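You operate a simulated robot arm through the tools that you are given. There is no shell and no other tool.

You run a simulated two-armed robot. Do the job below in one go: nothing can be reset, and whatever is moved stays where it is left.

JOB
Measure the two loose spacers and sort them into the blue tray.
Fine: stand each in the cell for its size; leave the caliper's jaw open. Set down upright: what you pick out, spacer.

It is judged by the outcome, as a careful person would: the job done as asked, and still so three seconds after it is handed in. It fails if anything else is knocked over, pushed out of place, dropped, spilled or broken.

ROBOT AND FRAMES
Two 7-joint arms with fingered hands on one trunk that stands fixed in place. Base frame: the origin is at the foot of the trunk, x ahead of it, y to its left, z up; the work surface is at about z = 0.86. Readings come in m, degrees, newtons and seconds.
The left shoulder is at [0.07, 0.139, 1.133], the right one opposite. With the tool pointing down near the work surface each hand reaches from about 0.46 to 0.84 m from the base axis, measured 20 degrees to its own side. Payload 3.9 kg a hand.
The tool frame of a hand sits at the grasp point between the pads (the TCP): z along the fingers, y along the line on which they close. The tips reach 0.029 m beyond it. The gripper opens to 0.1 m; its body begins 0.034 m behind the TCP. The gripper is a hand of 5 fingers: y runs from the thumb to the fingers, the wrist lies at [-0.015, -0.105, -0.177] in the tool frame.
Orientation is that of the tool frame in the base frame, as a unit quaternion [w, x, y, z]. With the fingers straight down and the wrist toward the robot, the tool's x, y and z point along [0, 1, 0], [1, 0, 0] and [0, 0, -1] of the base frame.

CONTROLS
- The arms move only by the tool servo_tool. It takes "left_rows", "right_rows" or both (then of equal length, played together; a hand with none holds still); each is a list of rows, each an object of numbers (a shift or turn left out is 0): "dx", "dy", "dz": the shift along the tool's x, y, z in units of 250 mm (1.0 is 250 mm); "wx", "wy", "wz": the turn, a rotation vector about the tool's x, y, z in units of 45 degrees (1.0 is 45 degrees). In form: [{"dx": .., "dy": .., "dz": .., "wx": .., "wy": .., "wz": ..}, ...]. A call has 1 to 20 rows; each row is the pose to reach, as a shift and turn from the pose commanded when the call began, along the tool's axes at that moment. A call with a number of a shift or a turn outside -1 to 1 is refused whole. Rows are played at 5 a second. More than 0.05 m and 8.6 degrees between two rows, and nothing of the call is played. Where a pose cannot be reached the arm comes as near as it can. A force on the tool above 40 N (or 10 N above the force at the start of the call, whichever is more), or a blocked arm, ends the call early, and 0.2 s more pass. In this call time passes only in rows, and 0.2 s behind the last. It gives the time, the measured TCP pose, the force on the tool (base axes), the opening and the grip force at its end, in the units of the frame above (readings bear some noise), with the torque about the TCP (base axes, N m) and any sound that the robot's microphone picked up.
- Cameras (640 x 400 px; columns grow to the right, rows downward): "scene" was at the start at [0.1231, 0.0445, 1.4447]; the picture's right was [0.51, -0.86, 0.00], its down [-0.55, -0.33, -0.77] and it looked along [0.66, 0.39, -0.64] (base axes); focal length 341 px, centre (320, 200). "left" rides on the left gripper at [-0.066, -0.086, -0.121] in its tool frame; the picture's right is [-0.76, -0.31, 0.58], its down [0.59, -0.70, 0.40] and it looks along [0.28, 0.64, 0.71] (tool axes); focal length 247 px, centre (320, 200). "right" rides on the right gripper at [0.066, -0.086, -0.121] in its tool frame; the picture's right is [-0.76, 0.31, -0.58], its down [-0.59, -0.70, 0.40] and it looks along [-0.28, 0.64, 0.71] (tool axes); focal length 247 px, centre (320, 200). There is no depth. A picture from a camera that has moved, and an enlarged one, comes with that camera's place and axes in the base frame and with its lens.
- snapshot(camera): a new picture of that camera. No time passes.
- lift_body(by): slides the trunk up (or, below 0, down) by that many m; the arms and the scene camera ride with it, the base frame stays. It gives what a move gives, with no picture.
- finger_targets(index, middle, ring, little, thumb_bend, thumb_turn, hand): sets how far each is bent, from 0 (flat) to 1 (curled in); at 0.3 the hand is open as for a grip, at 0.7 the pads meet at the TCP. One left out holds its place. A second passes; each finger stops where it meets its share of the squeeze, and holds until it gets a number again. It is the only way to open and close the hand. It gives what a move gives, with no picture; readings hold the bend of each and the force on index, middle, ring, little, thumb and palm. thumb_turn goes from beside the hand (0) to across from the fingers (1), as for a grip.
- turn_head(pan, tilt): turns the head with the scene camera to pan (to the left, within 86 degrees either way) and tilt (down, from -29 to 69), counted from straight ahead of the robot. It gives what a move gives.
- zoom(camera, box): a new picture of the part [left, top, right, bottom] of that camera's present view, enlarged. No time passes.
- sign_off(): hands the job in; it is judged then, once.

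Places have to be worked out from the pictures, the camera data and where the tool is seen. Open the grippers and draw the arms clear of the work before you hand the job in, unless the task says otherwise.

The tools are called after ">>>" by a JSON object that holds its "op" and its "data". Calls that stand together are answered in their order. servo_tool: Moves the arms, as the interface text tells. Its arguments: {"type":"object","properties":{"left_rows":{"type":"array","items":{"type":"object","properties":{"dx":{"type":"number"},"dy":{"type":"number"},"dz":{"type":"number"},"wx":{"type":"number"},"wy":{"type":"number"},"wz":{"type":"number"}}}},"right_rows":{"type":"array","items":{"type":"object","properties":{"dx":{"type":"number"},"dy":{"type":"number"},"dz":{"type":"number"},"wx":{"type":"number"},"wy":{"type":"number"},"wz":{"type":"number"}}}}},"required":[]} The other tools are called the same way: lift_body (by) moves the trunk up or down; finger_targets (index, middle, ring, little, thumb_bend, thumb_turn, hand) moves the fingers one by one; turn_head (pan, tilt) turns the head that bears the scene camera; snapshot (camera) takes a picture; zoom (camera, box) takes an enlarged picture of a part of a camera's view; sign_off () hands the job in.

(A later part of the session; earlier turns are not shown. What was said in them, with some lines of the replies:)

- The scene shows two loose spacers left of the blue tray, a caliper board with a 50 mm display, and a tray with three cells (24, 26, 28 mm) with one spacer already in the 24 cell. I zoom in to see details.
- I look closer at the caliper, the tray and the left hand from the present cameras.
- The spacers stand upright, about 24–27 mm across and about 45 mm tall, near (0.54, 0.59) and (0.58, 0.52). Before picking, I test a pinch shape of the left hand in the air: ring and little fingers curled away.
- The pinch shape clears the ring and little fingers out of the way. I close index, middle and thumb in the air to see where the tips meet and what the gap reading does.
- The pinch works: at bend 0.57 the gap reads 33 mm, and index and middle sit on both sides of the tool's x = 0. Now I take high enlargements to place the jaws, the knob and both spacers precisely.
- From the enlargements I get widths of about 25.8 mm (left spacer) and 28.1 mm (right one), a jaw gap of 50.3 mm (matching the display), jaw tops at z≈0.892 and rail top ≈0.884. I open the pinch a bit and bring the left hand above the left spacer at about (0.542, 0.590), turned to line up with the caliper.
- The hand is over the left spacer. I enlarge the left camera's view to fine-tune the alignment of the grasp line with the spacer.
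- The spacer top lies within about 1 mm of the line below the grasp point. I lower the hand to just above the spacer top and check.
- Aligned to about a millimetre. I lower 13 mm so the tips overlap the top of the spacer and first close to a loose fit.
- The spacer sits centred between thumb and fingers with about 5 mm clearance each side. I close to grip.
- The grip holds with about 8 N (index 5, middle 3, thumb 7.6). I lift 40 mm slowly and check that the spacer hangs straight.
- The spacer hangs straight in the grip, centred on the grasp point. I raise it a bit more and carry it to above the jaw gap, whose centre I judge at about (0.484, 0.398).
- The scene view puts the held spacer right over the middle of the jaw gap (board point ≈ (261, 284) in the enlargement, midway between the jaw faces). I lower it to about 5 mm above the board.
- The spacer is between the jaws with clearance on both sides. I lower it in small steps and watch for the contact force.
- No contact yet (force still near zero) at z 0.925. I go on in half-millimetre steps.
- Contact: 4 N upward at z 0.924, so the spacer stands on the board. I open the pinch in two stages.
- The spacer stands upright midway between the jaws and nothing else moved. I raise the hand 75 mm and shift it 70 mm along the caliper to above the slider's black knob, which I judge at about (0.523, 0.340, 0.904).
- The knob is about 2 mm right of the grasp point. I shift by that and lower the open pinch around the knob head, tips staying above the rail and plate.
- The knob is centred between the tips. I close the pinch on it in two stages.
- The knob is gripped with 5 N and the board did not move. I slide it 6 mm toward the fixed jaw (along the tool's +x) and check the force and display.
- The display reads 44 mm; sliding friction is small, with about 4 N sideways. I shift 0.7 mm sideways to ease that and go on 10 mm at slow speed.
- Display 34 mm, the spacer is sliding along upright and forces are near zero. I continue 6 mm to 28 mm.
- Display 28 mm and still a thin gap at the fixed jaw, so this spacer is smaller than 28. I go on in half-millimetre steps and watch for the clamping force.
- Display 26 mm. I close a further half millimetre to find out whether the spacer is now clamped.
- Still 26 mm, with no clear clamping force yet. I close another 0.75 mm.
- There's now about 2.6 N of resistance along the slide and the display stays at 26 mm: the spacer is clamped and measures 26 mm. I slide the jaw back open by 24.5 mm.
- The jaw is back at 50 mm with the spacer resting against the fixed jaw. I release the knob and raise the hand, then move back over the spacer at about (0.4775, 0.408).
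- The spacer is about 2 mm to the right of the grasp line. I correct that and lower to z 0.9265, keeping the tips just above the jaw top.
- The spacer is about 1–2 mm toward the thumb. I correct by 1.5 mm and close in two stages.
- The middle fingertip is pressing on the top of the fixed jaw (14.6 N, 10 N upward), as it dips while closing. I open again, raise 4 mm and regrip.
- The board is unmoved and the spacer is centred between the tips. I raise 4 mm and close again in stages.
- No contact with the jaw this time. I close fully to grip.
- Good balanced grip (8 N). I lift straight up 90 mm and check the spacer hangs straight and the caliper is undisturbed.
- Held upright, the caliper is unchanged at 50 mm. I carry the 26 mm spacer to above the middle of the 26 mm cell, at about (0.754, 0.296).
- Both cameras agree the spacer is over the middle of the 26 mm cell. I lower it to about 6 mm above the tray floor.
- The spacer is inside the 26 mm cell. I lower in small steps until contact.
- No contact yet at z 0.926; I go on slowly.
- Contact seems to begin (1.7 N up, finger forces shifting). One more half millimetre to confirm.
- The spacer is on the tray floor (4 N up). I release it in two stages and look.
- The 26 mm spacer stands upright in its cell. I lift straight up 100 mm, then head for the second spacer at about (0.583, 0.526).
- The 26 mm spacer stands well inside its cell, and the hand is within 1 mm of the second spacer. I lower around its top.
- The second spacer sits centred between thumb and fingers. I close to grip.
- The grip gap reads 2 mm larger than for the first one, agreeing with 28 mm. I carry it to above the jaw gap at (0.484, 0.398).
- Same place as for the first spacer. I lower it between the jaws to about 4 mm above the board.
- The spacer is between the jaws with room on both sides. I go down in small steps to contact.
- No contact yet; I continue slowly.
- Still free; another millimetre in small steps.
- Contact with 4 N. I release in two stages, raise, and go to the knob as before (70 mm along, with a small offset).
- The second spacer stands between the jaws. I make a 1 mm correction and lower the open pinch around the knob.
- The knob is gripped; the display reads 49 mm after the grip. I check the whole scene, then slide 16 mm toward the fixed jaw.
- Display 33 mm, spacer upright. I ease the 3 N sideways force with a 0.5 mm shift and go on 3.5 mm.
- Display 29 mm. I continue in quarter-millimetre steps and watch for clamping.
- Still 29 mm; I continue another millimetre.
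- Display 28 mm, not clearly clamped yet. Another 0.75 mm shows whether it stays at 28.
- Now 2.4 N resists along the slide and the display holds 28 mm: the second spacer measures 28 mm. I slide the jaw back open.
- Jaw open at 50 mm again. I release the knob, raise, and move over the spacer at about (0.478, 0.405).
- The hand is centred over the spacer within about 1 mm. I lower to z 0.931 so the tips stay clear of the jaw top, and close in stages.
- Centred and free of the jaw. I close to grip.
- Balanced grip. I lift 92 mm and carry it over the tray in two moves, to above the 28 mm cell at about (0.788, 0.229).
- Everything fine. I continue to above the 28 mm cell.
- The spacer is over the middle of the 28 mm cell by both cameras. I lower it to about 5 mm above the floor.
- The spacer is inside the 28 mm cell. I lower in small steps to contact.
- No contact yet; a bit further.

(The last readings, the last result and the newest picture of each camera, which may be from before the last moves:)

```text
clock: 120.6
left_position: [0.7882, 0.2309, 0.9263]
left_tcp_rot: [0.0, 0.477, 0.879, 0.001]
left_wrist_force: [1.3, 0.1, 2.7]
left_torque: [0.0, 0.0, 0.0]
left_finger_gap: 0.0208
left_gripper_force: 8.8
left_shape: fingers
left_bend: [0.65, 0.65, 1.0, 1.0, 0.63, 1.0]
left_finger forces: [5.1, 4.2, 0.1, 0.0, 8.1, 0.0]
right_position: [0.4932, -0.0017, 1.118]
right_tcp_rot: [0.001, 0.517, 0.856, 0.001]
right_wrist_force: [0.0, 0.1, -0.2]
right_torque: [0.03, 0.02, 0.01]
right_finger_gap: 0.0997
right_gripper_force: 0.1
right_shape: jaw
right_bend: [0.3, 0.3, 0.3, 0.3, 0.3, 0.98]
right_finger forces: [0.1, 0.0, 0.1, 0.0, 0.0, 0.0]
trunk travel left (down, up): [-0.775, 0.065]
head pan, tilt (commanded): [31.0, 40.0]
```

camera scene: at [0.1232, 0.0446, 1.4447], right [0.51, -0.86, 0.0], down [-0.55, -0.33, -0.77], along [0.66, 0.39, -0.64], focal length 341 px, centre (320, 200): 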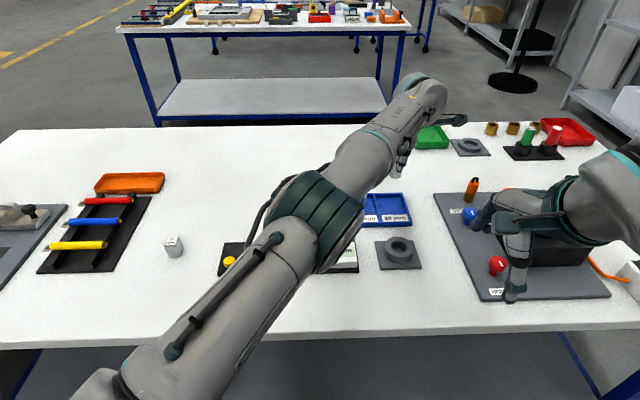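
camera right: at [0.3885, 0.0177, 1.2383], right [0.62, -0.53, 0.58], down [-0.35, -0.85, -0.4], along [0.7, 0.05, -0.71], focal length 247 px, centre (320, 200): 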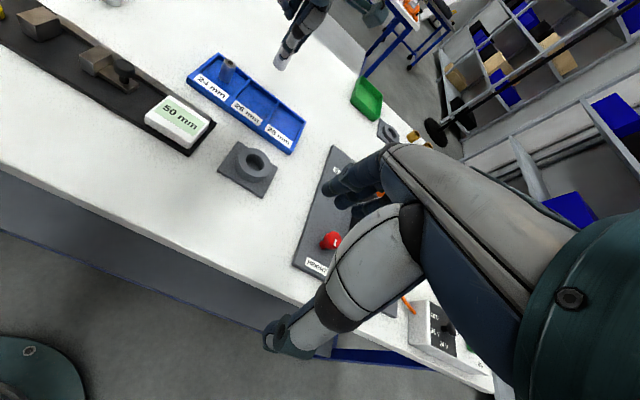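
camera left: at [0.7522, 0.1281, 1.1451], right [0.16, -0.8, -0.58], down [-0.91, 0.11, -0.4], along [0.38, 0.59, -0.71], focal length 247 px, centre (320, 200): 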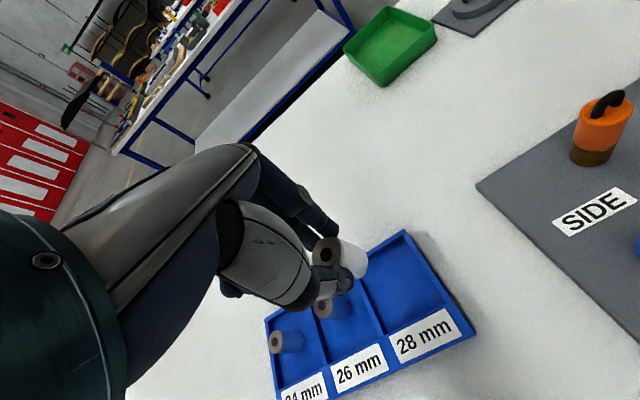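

Contact (2.7 N up, finger forces rising). A last quarter millimetre, then I release in two stages.

>>> {"op": "servo_tool", "data": {"left_rows": [{"dz": 0.001}, {"dz": 0.001}]}}

>>> {"op": "finger_targets", "data": {"hand": "left", "index": 0.6, "middle": 0.6, "thumb_bend": 0.58}}

>>> {"op": "finger_targets", "data": {"hand": "left", "index": 0.45, "middle": 0.45, "thumb_bend": 0.45}}

>>> {"op": "zoom", "data": {"camera": "left", "box": [250, 160, 490, 340]}}

>>> {"op": "zoom", "data": {"camera": "right", "box": [180, 20, 340, 160]}}

```text
clock: 121.2
left_position: [0.7889, 0.2306, 0.9265]
left_tcp_rot: [0.0, 0.477, 0.879, 0.0]
left_wrist_force: [1.9, 0.1, 3.1]
left_torque: [0.02, -0.02, 0.01]
left_finger_gap: 0.0211
left_gripper_force: 8.8
left_shape: fingers
left_bend: [0.65, 0.65, 1.0, 1.0, 0.63, 1.0]
left_finger forces: [5.3, 4.4, 0.1, 0.1, 8.0, 0.0]
right_position: [0.4931, 0.0001, 1.1184]
right_tcp_rot: [0.001, 0.516, 0.856, 0.001]
right_wrist_force: [0.5, 0.1, -0.5]
right_torque: [0.02, -0.01, -0.02]
right_finger_gap: 0.0996
right_gripper_force: 0.0
right_shape: jaw
right_bend: [0.3, 0.3, 0.3, 0.3, 0.3, 0.98]
right_finger forces: [0.0, 0.1, 0.1, 0.1, 0.0, 0.0]
trunk travel left (down, up): [-0.775, 0.065]
head pan, tilt (commanded): [31.0, 40.0]
```

```text
clock: 122.2
left_position: [0.7884, 0.2298, 0.9263]
left_tcp_rot: [0.0, 0.477, 0.879, 0.0]
left_wrist_force: [-1.2, -0.4, -0.3]
left_torque: [0.0, 0.02, 0.0]
left_finger_gap: 0.0287
left_gripper_force: 0.1
left_shape: fingers
left_bend: [0.6, 0.6, 1.0, 1.0, 0.57, 1.0]
left_finger forces: [0.1, 0.0, 0.0, 0.0, 0.0, 0.1]
right_position: [0.4937, -0.0006, 1.117]
right_tcp_rot: [0.001, 0.516, 0.857, 0.0]
right_wrist_force: [0.0, 0.6, 0.1]
right_torque: [0.02, 0.0, 0.0]
right_finger_gap: 0.0997
right_gripper_force: 0.1
right_shape: jaw
right_bend: [0.3, 0.3, 0.3, 0.3, 0.3, 0.98]
right_finger forces: [0.1, 0.0, 0.0, 0.0, 0.0, 0.0]
trunk travel left (down, up): [-0.775, 0.065]
head pan, tilt (commanded): [31.0, 40.0]
```

```text
clock: 123.2
left_position: [0.7888, 0.2298, 0.9258]
left_tcp_rot: [0.0, 0.476, 0.879, 0.0]
left_wrist_force: [0.2, 0.0, 0.8]
left_torque: [0.02, 0.03, -0.03]
left_finger_gap: 0.0619
left_gripper_force: 0.0
left_shape: fingers
left_bend: [0.45, 0.45, 1.0, 1.0, 0.45, 0.99]
left_finger forces: [0.0, 0.1, 0.0, 0.0, 0.0, 0.1]
right_position: [0.4935, 0.0002, 1.1177]
right_tcp_rot: [0.0, 0.517, 0.856, 0.0]
right_wrist_force: [1.2, -0.6, -1.1]
right_torque: [-0.02, -0.02, 0.02]
right_finger_gap: 0.0996
right_gripper_force: 0.0
right_shape: jaw
right_bend: [0.3, 0.3, 0.3, 0.3, 0.3, 0.98]
right_finger forces: [0.0, 0.0, 0.1, 0.0, 0.1, 0.0]
trunk travel left (down, up): [-0.775, 0.065]
head pan, tilt (commanded): [31.0, 40.0]
```

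```text
2.22 times, centred on (370, 250) of left
camera zoom: at [0.7521, 0.1276, 1.0483], right [0.16, -0.8, -0.58], down [-0.91, 0.11, -0.4], along [0.38, 0.59, -0.71], focal length 549 px, centre (209, 89)
```

zoom: 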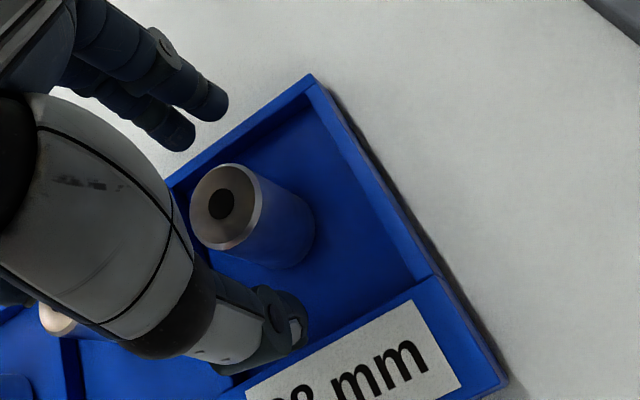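

```text
2.86 times, centred on (260, 90) of right
camera zoom: at [0.3886, 0.0177, 1.2383], right [0.62, -0.53, 0.58], down [-0.35, -0.85, -0.4], along [0.7, 0.05, -0.71], focal length 706 px, centre (491, 514)
```

zoom: 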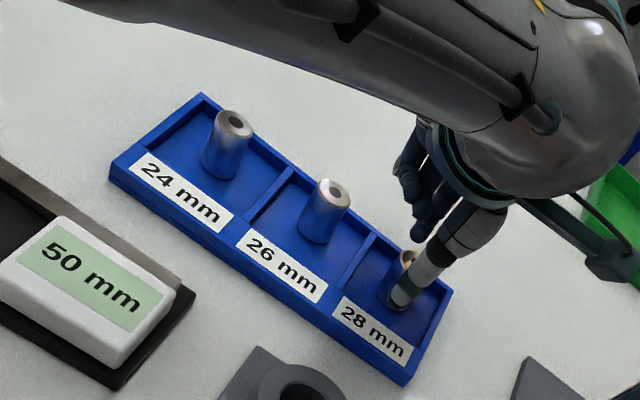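

The 28 mm spacer stands upright in its cell. I lift straight up 150 mm and draw the left arm back toward its start pose.

>>> {"op": "servo_tool", "data": {"left_rows": [{"dz": -0.02}, {"dz": -0.07}, {"dz": -0.14}, {"dz": -0.22}, {"dz": -0.31}, {"dz": -0.4}, {"dz": -0.48}, {"dz": -0.55}, {"dz": -0.6}, {"dx": 0.05, "dy": -0.026, "dz": -0.6}, {"dx": 0.13, "dy": -0.068, "dz": -0.6}, {"dx": 0.22, "dy": -0.115, "dz": -0.6}, {"dx": 0.32, "dy": -0.168, "dz": -0.6}, {"dx": 0.42, "dy": -0.22, "dz": -0.6}, {"dx": 0.52, "dy": -0.273, "dz": -0.6}, {"dx": 0.62, "dy": -0.325, "dz": -0.6}, {"dx": 0.71, "dy": -0.373, "dz": -0.6}, {"dx": 0.77, "dy": -0.404, "dz": -0.6}, {"dx": 0.8, "dy": -0.42, "dz": -0.6}]}}

>>> {"op": "snapshot", "data": {"camera": "scene"}}

```text
clock: 127.2
left_position: [0.5919, 0.3391, 1.0763]
left_tcp_rot: [0.001, 0.477, 0.879, -0.001]
left_wrist_force: [1.0, -0.2, 0.2]
left_torque: [-0.01, -0.01, 0.0]
left_finger_gap: 0.0619
left_gripper_force: 0.0
left_shape: fingers
left_bend: [0.45, 0.45, 1.0, 1.0, 0.45, 0.99]
left_finger forces: [0.1, 0.0, 0.1, 0.0, 0.0, 0.0]
left hand out of reach, approached as far as the arm can: row 8, 9
right_position: [0.4949, -0.0008, 1.1174]
right_tcp_rot: [-0.001, 0.517, 0.856, 0.0]
right_wrist_force: [0.5, 0.7, 0.4]
right_torque: [0.0, -0.03, -0.01]
right_finger_gap: 0.0998
right_gripper_force: 0.1
right_shape: jaw
right_bend: [0.3, 0.3, 0.3, 0.3, 0.3, 0.98]
right_finger forces: [0.0, 0.0, 0.1, 0.1, 0.0, 0.0]
trunk travel left (down, up): [-0.775, 0.065]
head pan, tilt (commanded): [31.0, 40.0]
```

```text
taken
camera scene: at [0.1228, 0.0447, 1.4447], right [0.51, -0.86, 0.0], down [-0.55, -0.33, -0.77], along [0.66, 0.39, -0.64], focal length 341 px, centre (320, 200)
```

scene: 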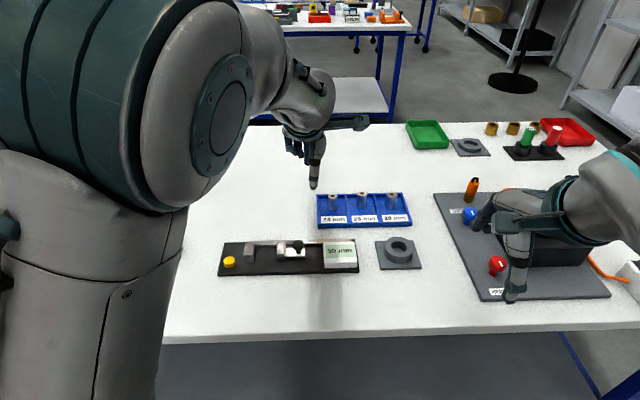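

All three spacers stand in their cells. I draw the left hand further left and up, away from tray and caliper.

>>> {"op": "servo_tool", "data": {"left_rows": [{"dx": 0.04, "dy": 0.01, "dz": -0.01}, {"dx": 0.12, "dy": 0.032, "dz": -0.02}, {"dx": 0.22, "dy": 0.06, "dz": -0.03}, {"dx": 0.33, "dy": 0.09, "dz": -0.04}, {"dx": 0.44, "dy": 0.12, "dz": -0.05}, {"dx": 0.55, "dy": 0.15, "dz": -0.06}, {"dx": 0.66, "dy": 0.18, "dz": -0.07}, {"dx": 0.77, "dy": 0.21, "dz": -0.08}, {"dx": 0.86, "dy": 0.232, "dz": -0.09}, {"dx": 0.897, "dy": 0.241, "dz": -0.1}, {"dx": 0.897, "dy": 0.241, "dz": -0.1}]}}

>>> {"op": "snapshot", "data": {"camera": "scene"}}

```text
clock: 129.6
left_position: [0.5191, 0.5613, 1.1]
left_tcp_rot: [0.0, 0.477, 0.879, 0.0]
left_wrist_force: [-0.2, 0.3, -0.5]
left_torque: [-0.03, 0.02, 0.0]
left_finger_gap: 0.0621
left_gripper_force: 0.1
left_shape: fingers
left_bend: [0.45, 0.45, 1.0, 1.0, 0.45, 0.99]
left_finger forces: [0.0, 0.0, 0.0, 0.2, 0.0, 0.0]
right_position: [0.494, 0.0011, 1.1167]
right_tcp_rot: [0.0, 0.517, 0.856, 0.001]
right_wrist_force: [0.8, 1.1, -0.1]
right_torque: [0.01, 0.01, 0.0]
right_finger_gap: 0.0998
right_gripper_force: 0.1
right_shape: jaw
right_bend: [0.3, 0.3, 0.3, 0.3, 0.3, 0.98]
right_finger forces: [0.0, 0.0, 0.0, 0.0, 0.0, 0.0]
trunk travel left (down, up): [-0.775, 0.065]
head pan, tilt (commanded): [31.0, 40.0]
```

```text
taken
camera scene: at [0.1231, 0.0444, 1.4447], right [0.51, -0.86, 0.0], down [-0.55, -0.33, -0.77], along [0.66, 0.39, -0.64], focal length 341 px, centre (320, 200)
```

scene: 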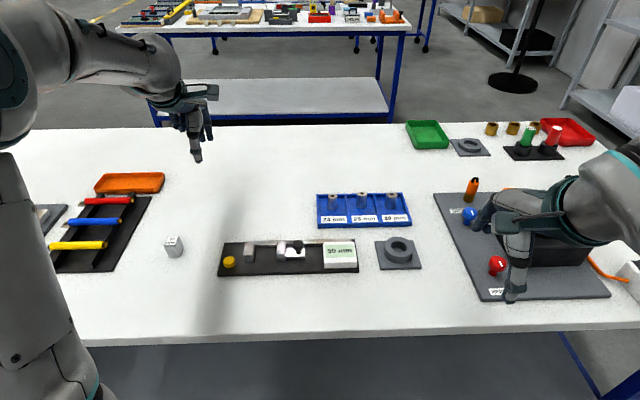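

The left arm is clear of the work. I open the hand fully and check the tray and the caliper one last time.

>>> {"op": "finger_targets", "data": {"hand": "left", "index": 0.3, "middle": 0.3, "ring": 0.3, "little": 0.3, "thumb_bend": 0.3}}

>>> {"op": "zoom", "data": {"camera": "scene", "box": [300, 175, 430, 240]}}

>>> {"op": "zoom", "data": {"camera": "scene", "box": [215, 215, 365, 290]}}

>>> {"op": "zoom", "data": {"camera": "right", "box": [0, 0, 340, 220]}}

```text
clock: 130.6
left_position: [0.5192, 0.5613, 1.1001]
left_tcp_rot: [0.0, 0.476, 0.879, 0.0]
left_wrist_force: [-0.7, -0.5, -0.3]
left_torque: [0.0, 0.01, -0.02]
left_finger_gap: 0.0984
left_gripper_force: 0.1
left_shape: fingers
left_bend: [0.3, 0.3, 0.3, 0.3, 0.3, 0.98]
left_finger forces: [0.0, 0.0, 0.0, 0.0, 0.1, 0.1]
right_position: [0.4936, -0.0014, 1.1185]
right_tcp_rot: [0.0, 0.516, 0.856, 0.001]
right_wrist_force: [0.0, 0.3, -0.4]
right_torque: [0.0, 0.0, 0.0]
right_finger_gap: 0.0999
right_gripper_force: 0.0
right_shape: jaw
right_bend: [0.3, 0.3, 0.3, 0.3, 0.3, 0.98]
right_finger forces: [0.1, 0.0, 0.0, 0.0, 0.1, 0.0]
trunk travel left (down, up): [-0.775, 0.065]
head pan, tilt (commanded): [31.0, 40.0]
```

```text
4.92 times, centred on (365, 208) of scene
camera zoom: at [0.1231, 0.0445, 1.4447], right [0.51, -0.86, 0.0], down [-0.55, -0.33, -0.77], along [0.66, 0.39, -0.64], focal length 1680 px, centre (98, 163)
```

zoom: 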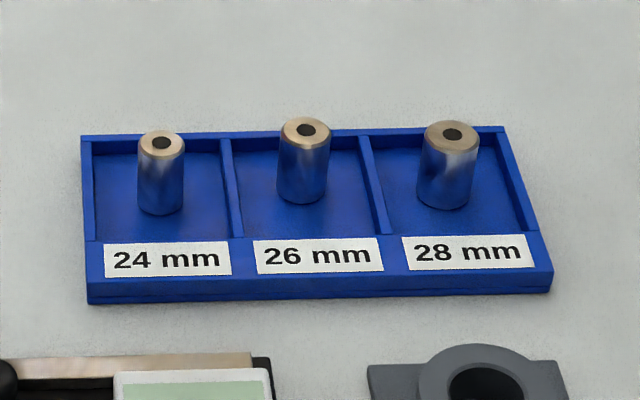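

```text
4.27 times, centred on (290, 252) of scene
camera zoom: at [0.1231, 0.0445, 1.4447], right [0.51, -0.86, 0.0], down [-0.55, -0.33, -0.77], along [0.66, 0.39, -0.64], focal length 1456 px, centre (448, -24)
```

zoom: 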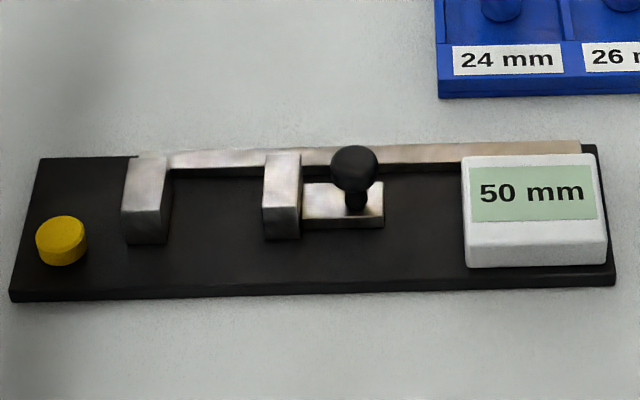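

```text
1.82 times, centred on (170, 110) of right
camera zoom: at [0.3886, 0.0177, 1.2383], right [0.62, -0.53, 0.58], down [-0.35, -0.85, -0.4], along [0.7, 0.05, -0.71], focal length 449 px, centre (593, 364)
```

zoom: 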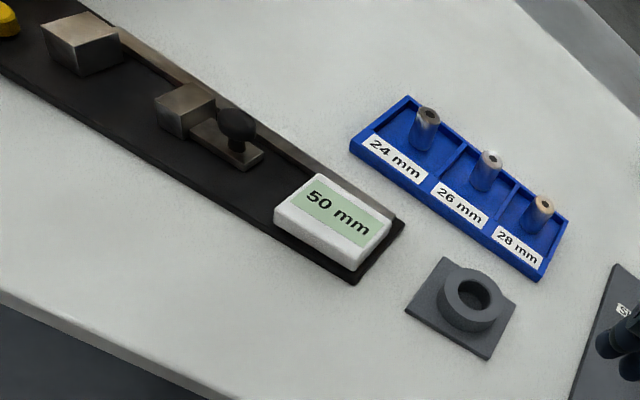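

The 26 mm and 28 mm spacers stand upright in their cells and the 24 mm one is untouched. The caliper jaw is open at 50 mm with its board in place, both hands are open and clear, so I hand the job in.

>>> {"op": "sign_off", "data": {}}

```text
The job is handed in.
```

I measured both loose spacers in the caliper. They now stand upright in the blue tray, and I have handed the job in.

- **Left spacer:** it measured 26 mm and is in the 26 mm cell.
- **Right spacer:** it measured 28 mm and is in the 28 mm cell.
- **24 mm spacer:** the one already in the tray was not touched.
- **Caliper:** the jaw is open, reading 50 mm as at the start, and the board has not moved. I did not check the caliper against the 25 mm block. My size estimates from the pictures (about 25.8 and 28.1 mm) agree with its readings.

While picking up the first spacer after measuring, a fingertip pressed on the fixed jaw with about 15 N. I backed off and regripped higher, and the pictures afterwards showed nothing had shifted.

Both hands are open and clear of the work.
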